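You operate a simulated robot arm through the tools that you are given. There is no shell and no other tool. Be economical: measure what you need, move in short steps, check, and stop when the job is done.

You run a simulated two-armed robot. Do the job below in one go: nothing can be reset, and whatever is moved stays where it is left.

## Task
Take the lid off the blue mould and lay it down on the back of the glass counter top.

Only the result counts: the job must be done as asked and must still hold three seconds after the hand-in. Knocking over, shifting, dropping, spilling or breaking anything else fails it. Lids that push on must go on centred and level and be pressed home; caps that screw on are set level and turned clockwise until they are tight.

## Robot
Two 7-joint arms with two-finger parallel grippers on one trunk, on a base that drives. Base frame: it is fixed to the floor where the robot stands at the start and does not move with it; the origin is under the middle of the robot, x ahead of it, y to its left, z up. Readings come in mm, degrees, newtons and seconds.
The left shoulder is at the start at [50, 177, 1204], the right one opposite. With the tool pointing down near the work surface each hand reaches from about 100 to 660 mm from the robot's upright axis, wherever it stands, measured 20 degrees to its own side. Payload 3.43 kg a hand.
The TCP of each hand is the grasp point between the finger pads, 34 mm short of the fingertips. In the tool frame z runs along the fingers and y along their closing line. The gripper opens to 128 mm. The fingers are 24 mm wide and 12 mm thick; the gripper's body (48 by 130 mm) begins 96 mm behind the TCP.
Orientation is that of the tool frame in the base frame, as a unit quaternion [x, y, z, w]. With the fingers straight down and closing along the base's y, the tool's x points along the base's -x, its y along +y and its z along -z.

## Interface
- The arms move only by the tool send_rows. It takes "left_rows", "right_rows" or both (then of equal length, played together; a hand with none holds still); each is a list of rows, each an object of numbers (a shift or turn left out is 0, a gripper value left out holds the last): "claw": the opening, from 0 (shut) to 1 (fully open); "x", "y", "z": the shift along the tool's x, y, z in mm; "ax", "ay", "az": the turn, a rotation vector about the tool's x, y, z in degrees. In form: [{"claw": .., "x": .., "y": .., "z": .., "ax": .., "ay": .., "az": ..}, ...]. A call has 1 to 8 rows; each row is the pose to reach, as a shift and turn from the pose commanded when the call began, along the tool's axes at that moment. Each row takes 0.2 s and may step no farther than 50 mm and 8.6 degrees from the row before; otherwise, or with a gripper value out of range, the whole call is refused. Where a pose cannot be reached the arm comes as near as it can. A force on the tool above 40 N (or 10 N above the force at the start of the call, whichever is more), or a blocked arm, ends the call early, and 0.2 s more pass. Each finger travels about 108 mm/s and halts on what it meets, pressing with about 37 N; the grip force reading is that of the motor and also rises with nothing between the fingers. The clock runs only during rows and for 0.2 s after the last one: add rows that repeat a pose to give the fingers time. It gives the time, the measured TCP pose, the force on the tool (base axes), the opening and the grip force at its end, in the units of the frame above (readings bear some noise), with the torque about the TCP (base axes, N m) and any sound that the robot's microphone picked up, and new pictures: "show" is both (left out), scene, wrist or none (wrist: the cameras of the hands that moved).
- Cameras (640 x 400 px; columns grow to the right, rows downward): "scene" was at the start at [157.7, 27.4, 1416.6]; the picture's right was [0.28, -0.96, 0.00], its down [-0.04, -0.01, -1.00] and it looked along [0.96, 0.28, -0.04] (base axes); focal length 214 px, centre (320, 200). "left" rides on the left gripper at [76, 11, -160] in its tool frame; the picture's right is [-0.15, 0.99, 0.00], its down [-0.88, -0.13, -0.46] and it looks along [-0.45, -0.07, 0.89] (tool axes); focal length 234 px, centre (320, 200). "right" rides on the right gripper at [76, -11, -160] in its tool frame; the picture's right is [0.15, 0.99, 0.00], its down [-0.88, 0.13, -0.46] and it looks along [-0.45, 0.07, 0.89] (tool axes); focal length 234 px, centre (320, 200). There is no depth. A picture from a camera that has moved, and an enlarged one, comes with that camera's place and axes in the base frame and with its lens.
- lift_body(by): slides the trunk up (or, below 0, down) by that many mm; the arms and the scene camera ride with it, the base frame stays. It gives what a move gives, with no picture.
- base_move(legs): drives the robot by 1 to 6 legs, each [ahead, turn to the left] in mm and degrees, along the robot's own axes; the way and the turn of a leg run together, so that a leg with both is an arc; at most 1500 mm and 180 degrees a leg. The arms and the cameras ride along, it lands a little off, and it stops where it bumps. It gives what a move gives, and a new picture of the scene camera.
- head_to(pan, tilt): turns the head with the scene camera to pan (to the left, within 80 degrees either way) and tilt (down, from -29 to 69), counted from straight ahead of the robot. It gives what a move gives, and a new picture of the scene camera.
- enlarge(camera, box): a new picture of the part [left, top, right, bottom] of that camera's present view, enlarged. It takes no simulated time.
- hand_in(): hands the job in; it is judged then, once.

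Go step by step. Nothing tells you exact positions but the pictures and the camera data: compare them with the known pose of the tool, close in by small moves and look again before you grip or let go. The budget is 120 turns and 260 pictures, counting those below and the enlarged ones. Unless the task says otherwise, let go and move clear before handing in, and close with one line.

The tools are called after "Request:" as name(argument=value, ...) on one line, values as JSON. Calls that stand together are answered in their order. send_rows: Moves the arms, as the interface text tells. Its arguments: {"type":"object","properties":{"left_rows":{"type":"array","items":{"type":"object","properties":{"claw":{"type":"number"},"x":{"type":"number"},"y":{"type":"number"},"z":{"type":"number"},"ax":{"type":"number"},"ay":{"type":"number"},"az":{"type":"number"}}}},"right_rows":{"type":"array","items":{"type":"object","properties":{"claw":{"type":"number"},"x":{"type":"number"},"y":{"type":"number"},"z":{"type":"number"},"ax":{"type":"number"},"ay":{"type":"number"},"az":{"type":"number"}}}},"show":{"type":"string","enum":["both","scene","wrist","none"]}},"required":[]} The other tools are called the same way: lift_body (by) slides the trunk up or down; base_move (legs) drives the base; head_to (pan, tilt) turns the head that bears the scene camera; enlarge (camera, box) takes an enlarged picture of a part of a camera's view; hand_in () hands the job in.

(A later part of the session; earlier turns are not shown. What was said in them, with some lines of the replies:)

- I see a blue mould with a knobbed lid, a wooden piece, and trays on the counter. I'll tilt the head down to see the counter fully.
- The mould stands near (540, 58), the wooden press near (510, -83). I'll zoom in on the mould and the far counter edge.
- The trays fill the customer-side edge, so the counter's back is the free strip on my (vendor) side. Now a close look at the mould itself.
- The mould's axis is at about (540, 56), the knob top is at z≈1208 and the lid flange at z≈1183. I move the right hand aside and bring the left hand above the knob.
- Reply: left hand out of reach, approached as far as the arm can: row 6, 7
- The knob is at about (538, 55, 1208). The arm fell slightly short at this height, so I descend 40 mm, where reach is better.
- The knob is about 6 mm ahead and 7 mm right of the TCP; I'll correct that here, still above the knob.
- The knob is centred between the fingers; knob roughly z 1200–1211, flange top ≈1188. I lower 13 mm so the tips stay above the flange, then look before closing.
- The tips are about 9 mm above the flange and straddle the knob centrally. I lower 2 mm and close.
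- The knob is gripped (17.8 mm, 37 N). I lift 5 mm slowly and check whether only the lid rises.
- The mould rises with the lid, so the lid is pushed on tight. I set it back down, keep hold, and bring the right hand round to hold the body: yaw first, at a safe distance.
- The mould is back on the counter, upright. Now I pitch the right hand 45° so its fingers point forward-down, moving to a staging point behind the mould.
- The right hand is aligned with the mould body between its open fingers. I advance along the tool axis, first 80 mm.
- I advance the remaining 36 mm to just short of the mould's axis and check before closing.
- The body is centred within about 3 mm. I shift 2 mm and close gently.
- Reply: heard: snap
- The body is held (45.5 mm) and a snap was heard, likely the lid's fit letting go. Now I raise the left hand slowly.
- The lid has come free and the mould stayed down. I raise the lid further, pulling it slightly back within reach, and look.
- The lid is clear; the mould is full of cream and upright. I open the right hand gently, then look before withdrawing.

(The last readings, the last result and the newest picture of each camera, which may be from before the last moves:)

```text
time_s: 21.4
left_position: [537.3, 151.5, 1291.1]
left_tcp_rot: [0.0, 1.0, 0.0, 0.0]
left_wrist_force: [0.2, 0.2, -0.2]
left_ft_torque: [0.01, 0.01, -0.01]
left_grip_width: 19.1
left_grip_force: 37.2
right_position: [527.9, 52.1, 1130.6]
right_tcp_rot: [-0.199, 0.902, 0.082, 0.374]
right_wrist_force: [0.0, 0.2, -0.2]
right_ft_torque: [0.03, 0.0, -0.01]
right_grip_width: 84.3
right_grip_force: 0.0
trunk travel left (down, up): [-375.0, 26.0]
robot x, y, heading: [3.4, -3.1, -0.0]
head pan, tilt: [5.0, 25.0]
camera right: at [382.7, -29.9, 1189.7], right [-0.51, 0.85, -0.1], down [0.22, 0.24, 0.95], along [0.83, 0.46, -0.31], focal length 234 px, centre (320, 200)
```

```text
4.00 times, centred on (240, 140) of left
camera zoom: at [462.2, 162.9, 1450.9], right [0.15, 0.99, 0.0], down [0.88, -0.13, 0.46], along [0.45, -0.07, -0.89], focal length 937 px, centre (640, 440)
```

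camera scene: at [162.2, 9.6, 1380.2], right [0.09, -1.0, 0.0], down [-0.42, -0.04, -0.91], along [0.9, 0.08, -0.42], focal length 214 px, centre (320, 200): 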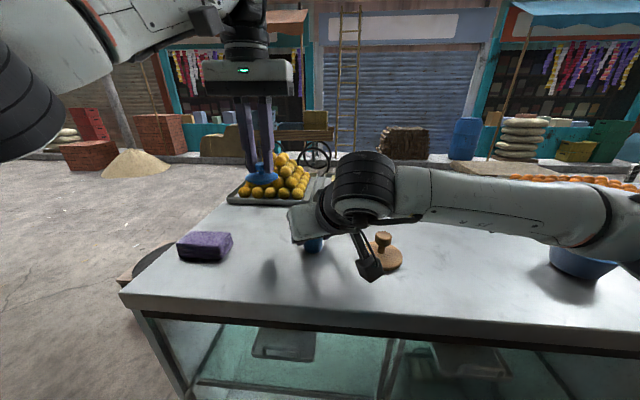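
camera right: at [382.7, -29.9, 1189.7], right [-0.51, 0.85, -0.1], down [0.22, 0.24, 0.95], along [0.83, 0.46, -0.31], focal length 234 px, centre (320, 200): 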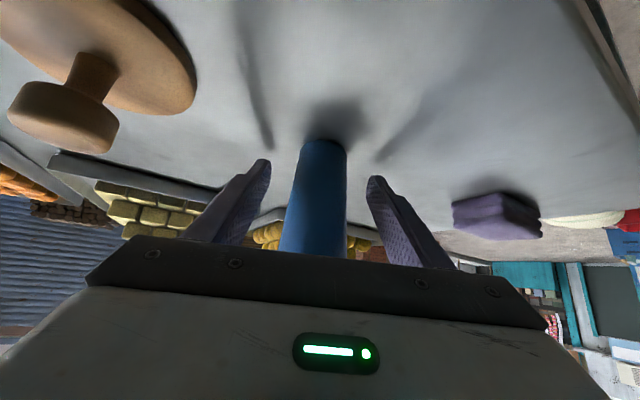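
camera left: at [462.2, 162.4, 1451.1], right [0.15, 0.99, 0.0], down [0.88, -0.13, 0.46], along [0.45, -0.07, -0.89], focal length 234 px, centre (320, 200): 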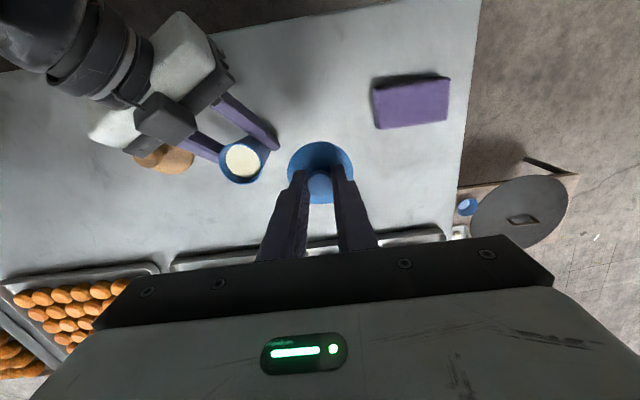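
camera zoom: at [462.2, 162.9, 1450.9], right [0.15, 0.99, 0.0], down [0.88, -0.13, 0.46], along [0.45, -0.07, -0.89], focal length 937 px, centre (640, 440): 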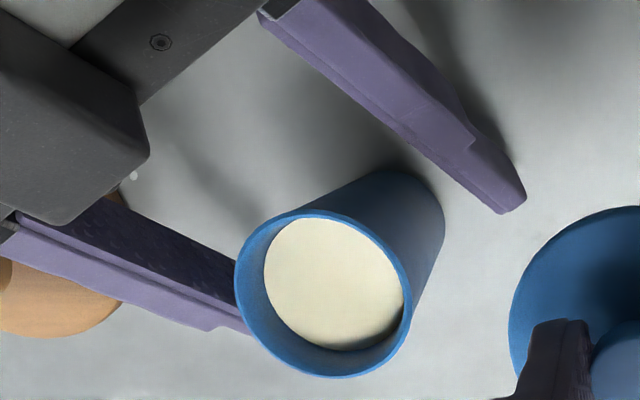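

The mould stands free and upright. I back the right hand out along its axis, in a straight line.

Request:
send_rows(right_rows=[{"z": -15}, {"z": -35}, {"z": -60}, {"z": -90}, {"z": -125}, {"z": -160}], show="scene")

```text
time_s: 22.8
left_position: [538.7, 151.5, 1293.8]
left_tcp_rot: [0.0, 1.0, 0.0, 0.001]
left_wrist_force: [0.3, -1.0, 0.3]
left_ft_torque: [-0.05, -0.02, -0.02]
left_grip_width: 19.5
left_grip_force: 37.5
right_position: [427.3, 1.2, 1243.6]
right_tcp_rot: [-0.199, 0.902, 0.082, 0.375]
right_wrist_force: [-0.9, 0.7, 0.6]
right_ft_torque: [-0.04, 0.0, 0.03]
right_grip_width: 84.7
right_grip_force: 0.0
trunk travel left (down, up): [-375.0, 26.0]
robot x, y, heading: [2.1, 0.0, 0.3]
head pan, tilt: [5.0, 25.0]
camera scene: at [161.5, 10.1, 1380.3], right [0.09, -1.0, 0.0], down [-0.42, -0.04, -0.91], along [0.9, 0.08, -0.42], focal length 214 px, centre (320, 200)
```

scene: 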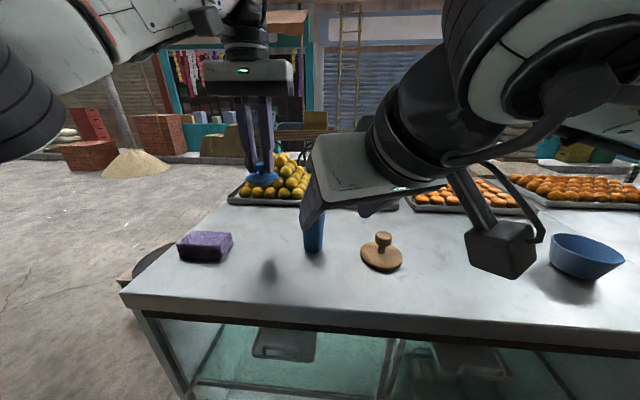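

Right hand clear. Now I move it further aside and bring the lid over the back strip of the counter at about (450, 150), descending partway.

Request:
send_rows(right_rows=[{"x": -10, "z": -10, "y": -25}, {"x": -20, "z": -20, "y": -50}, {"x": -30, "z": -30, "y": -75}, {"x": -40, "z": -40, "y": -100}, {"x": -40, "z": -40, "y": -120}, {"x": -40, "z": -40, "y": -120}, {"x": -40, "z": -40, "y": -120}], left_rows=[{"x": 30}, {"x": 60}, {"x": 88}, {"x": 88, "z": 40}, {"x": 88, "z": 80}, {"x": 88, "z": 115}, {"x": 88, "z": 115}])

Request:
enlarge(camera="scene", box=[200, 180, 360, 290])

```text
time_s: 24.4
left_position: [452.2, 150.3, 1179.1]
left_tcp_rot: [0.0, 1.0, 0.0, 0.001]
left_wrist_force: [-0.4, 0.0, 0.0]
left_ft_torque: [0.0, -0.04, 0.01]
left_grip_width: 19.4
left_grip_force: 36.9
right_position: [476.2, -107.0, 1302.4]
right_tcp_rot: [-0.199, 0.902, 0.083, 0.374]
right_wrist_force: [-0.2, 0.2, 0.3]
right_ft_torque: [-0.01, 0.03, 0.03]
right_grip_width: 84.3
right_grip_force: 0.1
trunk travel left (down, up): [-375.0, 26.0]
robot x, y, heading: [1.6, 1.1, -0.2]
head pan, tilt: [5.0, 25.0]
camera scene: at [161.8, 9.9, 1380.2], right [0.09, -1.0, 0.0], down [-0.42, -0.04, -0.91], along [0.9, 0.08, -0.42], focal length 214 px, centre (320, 200)
camera right: at [330.9, -187.9, 1359.8], right [-0.51, 0.85, -0.1], down [0.22, 0.24, 0.95], along [0.83, 0.46, -0.31], focal length 234 px, centre (320, 200)
camera left: at [375.9, 161.4, 1338.2], right [0.15, 0.99, 0.0], down [0.88, -0.13, 0.46], along [0.45, -0.07, -0.89], focal length 234 px, centre (320, 200)
```

scene: 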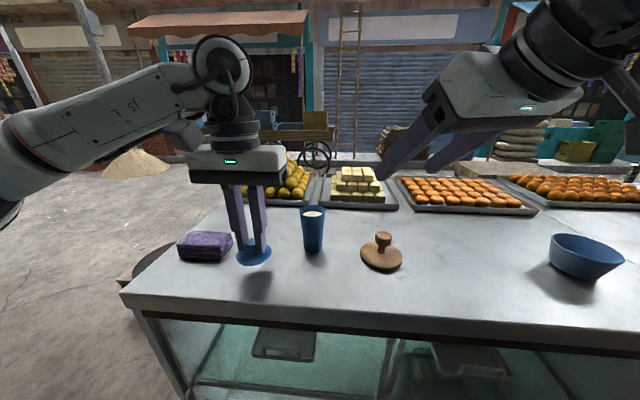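
right: 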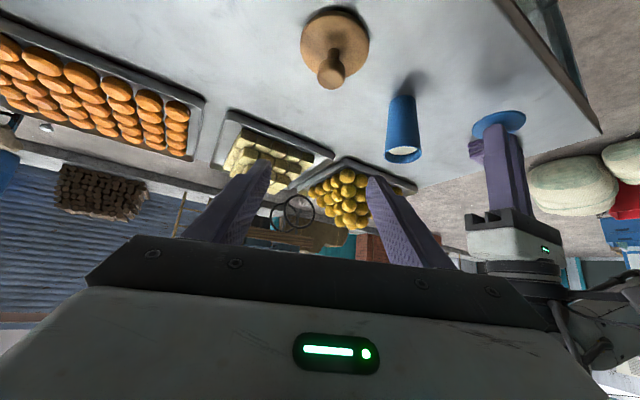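
left: 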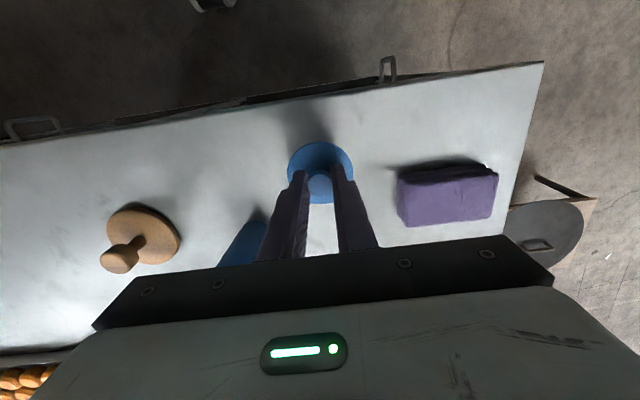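

```text
3.64 times, centred on (280, 235) of scene
camera zoom: at [161.8, 9.9, 1380.2], right [0.09, -1.0, 0.0], down [-0.42, -0.04, -0.91], along [0.9, 0.08, -0.42], focal length 780 px, centre (466, 73)
```

zoom: 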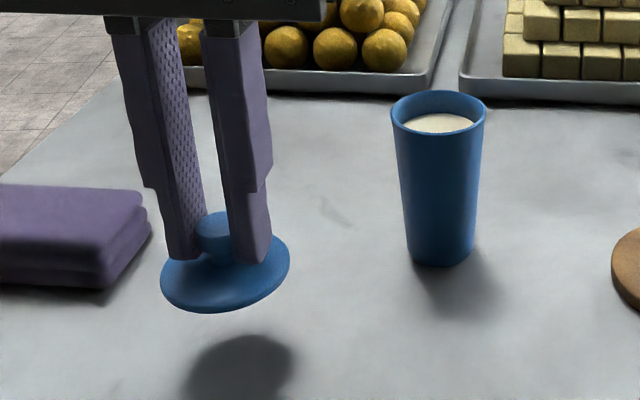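

The lid hovers about 40 mm above the back strip, clear of everything. I descend 30 mm and look.

Request:
send_rows(left_rows=[{"z": 10}, {"z": 20}, {"z": 27}, {"z": 30}, {"z": 30}], show="none")

Request:
enlarge(camera="scene", box=[210, 220, 300, 290])

```text
time_s: 25.6
left_position: [451.1, 148.3, 1145.9]
left_tcp_rot: [0.0, 1.0, 0.0, 0.0]
left_wrist_force: [-1.1, 0.8, 0.6]
left_ft_torque: [-0.01, 0.01, 0.01]
left_grip_width: 19.2
left_grip_force: 37.0
right_position: [476.6, -106.4, 1302.8]
right_tcp_rot: [-0.198, 0.902, 0.082, 0.376]
right_wrist_force: [0.1, 0.0, -1.1]
right_ft_torque: [0.0, -0.02, -0.01]
right_grip_width: 84.4
right_grip_force: 0.0
trunk travel left (down, up): [-375.0, 26.0]
robot x, y, heading: [5.7, -1.3, -0.1]
head pan, tilt: [5.0, 25.0]
```

```text
5.71 times, centred on (255, 255) of scene
camera zoom: at [162.1, 10.2, 1380.2], right [0.09, -1.0, 0.0], down [-0.42, -0.04, -0.91], along [0.9, 0.08, -0.42], focal length 1226 px, centre (691, -114)
```

zoom: 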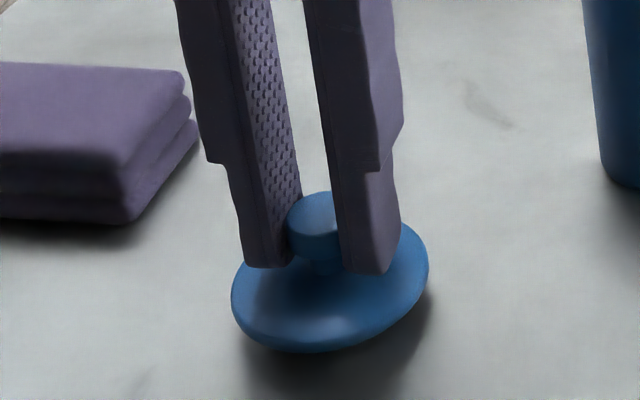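

The lid is about 8 mm above the surface. I lower it in small steps until I feel contact.

Request:
send_rows(left_rows=[{"z": 1.5}, {"z": 3}, {"z": 4}, {"z": 5}, {"z": 6}], show="none")

Request:
enlarge(camera="scene", box=[210, 220, 300, 290])

```text
time_s: 26.8
left_position: [451.1, 148.6, 1140.0]
left_tcp_rot: [0.0, 1.0, 0.001, 0.0]
left_wrist_force: [1.7, 1.6, 3.5]
left_ft_torque: [0.03, -0.07, 0.01]
left_grip_width: 19.6
left_grip_force: 36.7
right_position: [477.6, -105.5, 1301.4]
right_tcp_rot: [-0.199, 0.902, 0.083, 0.374]
right_wrist_force: [-0.1, -0.7, -0.5]
right_ft_torque: [0.0, 0.0, -0.04]
right_grip_width: 84.4
right_grip_force: 0.0
trunk travel left (down, up): [-375.0, 26.0]
robot x, y, heading: [-2.7, 2.3, -0.1]
head pan, tilt: [5.0, 25.0]
```

```text
5.71 times, centred on (255, 255) of scene
camera zoom: at [162.0, 10.3, 1380.2], right [0.09, -1.0, 0.0], down [-0.42, -0.04, -0.91], along [0.9, 0.08, -0.42], focal length 1226 px, centre (691, -114)
```

zoom: 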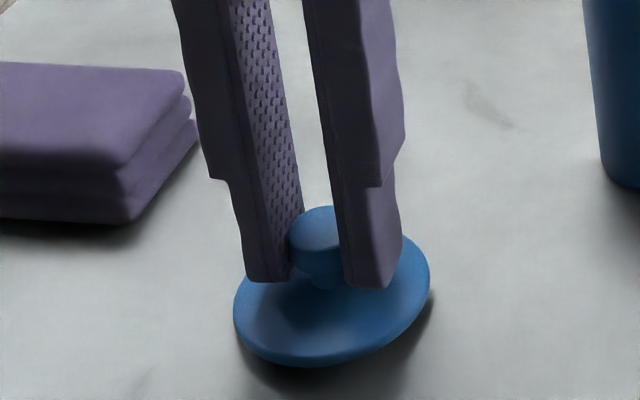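

First contact (3.5 N). One or two more millimetres to settle it flat.

Request:
send_rows(left_rows=[{"z": 0.5}, {"z": 1}, {"z": 1.5}], show="none")

Request:
enlarge(camera="right", box=[440, 60, 600, 160])

```text
time_s: 27.6
left_position: [450.0, 148.7, 1140.3]
left_tcp_rot: [-0.001, 1.0, 0.0, 0.002]
left_wrist_force: [1.5, -1.6, 17.2]
left_ft_torque: [-0.06, -0.09, 0.0]
left_grip_width: 19.2
left_grip_force: 36.9
right_position: [476.3, -104.8, 1302.3]
right_tcp_rot: [-0.199, 0.902, 0.083, 0.375]
right_wrist_force: [0.2, 0.2, -0.7]
right_ft_torque: [0.01, 0.02, 0.03]
right_grip_width: 84.6
right_grip_force: 0.1
trunk travel left (down, up): [-375.0, 26.0]
robot x, y, heading: [1.3, -6.2, -0.0]
head pan, tilt: [5.0, 25.0]
```

```text
4.00 times, centred on (520, 110) of right
camera zoom: at [329.9, -188.0, 1360.2], right [-0.51, 0.85, -0.1], down [0.22, 0.24, 0.95], along [0.83, 0.46, -0.31], focal length 937 px, centre (-480, 560)
```

zoom: 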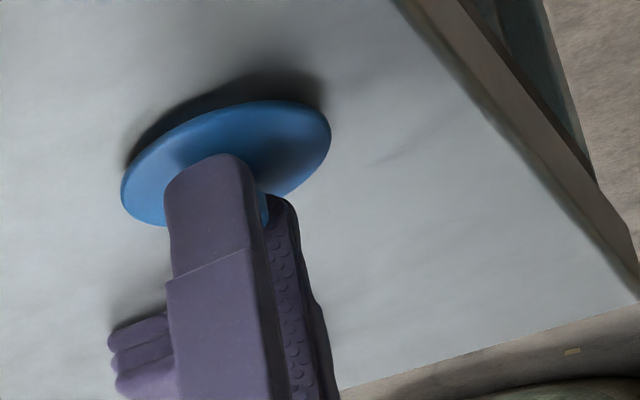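

Firm contact at 17 N: the lid is seated. I ease up 1 mm and open gently to a width that clears the knob.

Request:
send_rows(left_rows=[{"z": -0.8}, {"z": -0.8, "claw": 0.2}, {"z": -0.8, "claw": 0.28}, {"z": -0.8, "claw": 0.36}, {"z": -0.8, "claw": 0.36}], show="wrist")

Request:
enlarge(camera="scene", box=[210, 220, 300, 290])

```text
time_s: 28.8
left_position: [450.9, 148.7, 1142.4]
left_tcp_rot: [0.001, 1.0, 0.0, 0.001]
left_wrist_force: [0.2, -0.1, 0.6]
left_ft_torque: [0.03, -0.02, -0.01]
left_grip_width: 46.0
left_grip_force: 0.0
right_position: [476.2, -106.4, 1301.4]
right_tcp_rot: [-0.199, 0.902, 0.083, 0.375]
right_wrist_force: [-0.2, 0.2, 0.4]
right_ft_torque: [0.01, 0.02, 0.01]
right_grip_width: 84.4
right_grip_force: 0.1
trunk travel left (down, up): [-375.0, 26.0]
robot x, y, heading: [-1.3, -0.2, 0.1]
head pan, tilt: [5.0, 25.0]
camera left: at [373.7, 161.0, 1299.3], right [0.15, 0.99, 0.0], down [0.88, -0.13, 0.46], along [0.45, -0.07, -0.89], focal length 234 px, centre (320, 200)
```

left: 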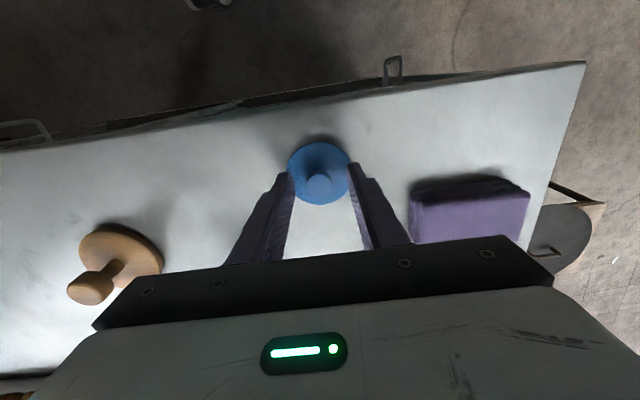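

```text
5.71 times, centred on (255, 255) of scene
camera zoom: at [162.1, 10.2, 1380.2], right [0.09, -1.0, 0.0], down [-0.42, -0.04, -0.91], along [0.9, 0.08, -0.42], focal length 1226 px, centre (691, -114)
```

zoom: 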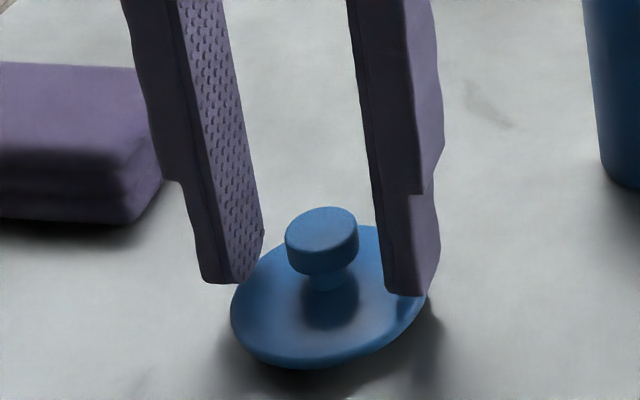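

The lid is released and stands on the counter by itself. I lift the left hand straight up clear of it.

Request:
send_rows(left_rows=[{"z": -15}, {"z": -40}, {"z": -80}, {"z": -120}, {"z": -150}, {"z": -150}], show="both")

Request:
enlarge(camera="scene", box=[170, 180, 430, 320])

```text
time_s: 30.2
left_position: [453.0, 150.2, 1289.6]
left_tcp_rot: [0.0, 1.0, 0.0, 0.0]
left_wrist_force: [0.5, -0.7, -0.3]
left_ft_torque: [0.02, -0.01, -0.01]
left_grip_width: 46.1
left_grip_force: 0.0
right_position: [476.7, -105.7, 1301.1]
right_tcp_rot: [-0.199, 0.902, 0.082, 0.375]
right_wrist_force: [0.2, 0.3, -0.1]
right_ft_torque: [-0.01, 0.0, -0.01]
right_grip_width: 84.6
right_grip_force: 0.0
trunk travel left (down, up): [-375.0, 26.0]
robot x, y, heading: [-3.5, 0.6, 0.1]
head pan, tilt: [5.0, 25.0]
camera scene: at [162.4, 10.5, 1380.1], right [0.09, -1.0, 0.0], down [-0.42, -0.04, -0.91], along [0.9, 0.08, -0.42], focal length 214 px, centre (320, 200)
camera left: at [376.4, 161.2, 1448.7], right [0.15, 0.99, 0.0], down [0.88, -0.13, 0.46], along [0.45, -0.07, -0.89], focal length 234 px, centre (320, 200)
```

scene: 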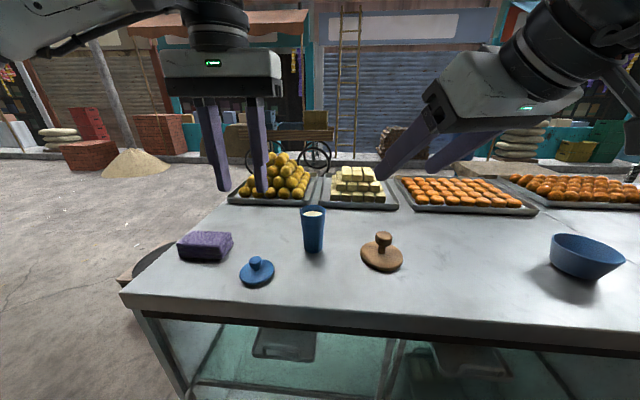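
left: 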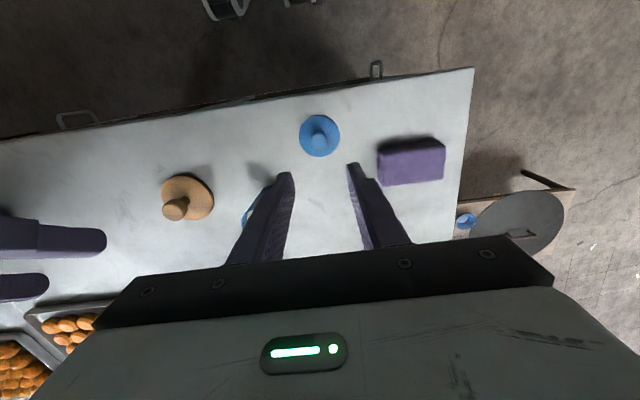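

```text
2.46 times, centred on (300, 250) of scene
camera zoom: at [162.4, 10.5, 1380.1], right [0.09, -1.0, 0.0], down [-0.42, -0.04, -0.91], along [0.9, 0.08, -0.42], focal length 528 px, centre (369, 77)
```

zoom: 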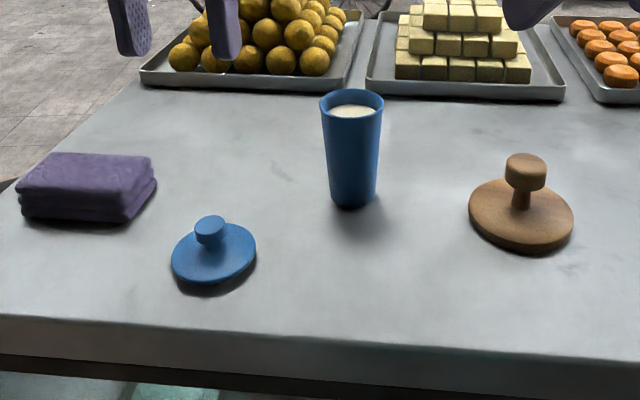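

The lid lies on the counter at about (451, 149). That is the vendor-side (back) strip, where the cabinet's door handles are. The mould is upright and full, nothing else has moved, and both hands are clear, so I'm handing in.

Request:
hand_in()

```text
The job is handed in.
```

I took the lid off the blue mould and laid it knob up on the back strip of the glass counter top, taking "back" to mean the vendor's side. The mould is still upright and full, and the job is handed in.
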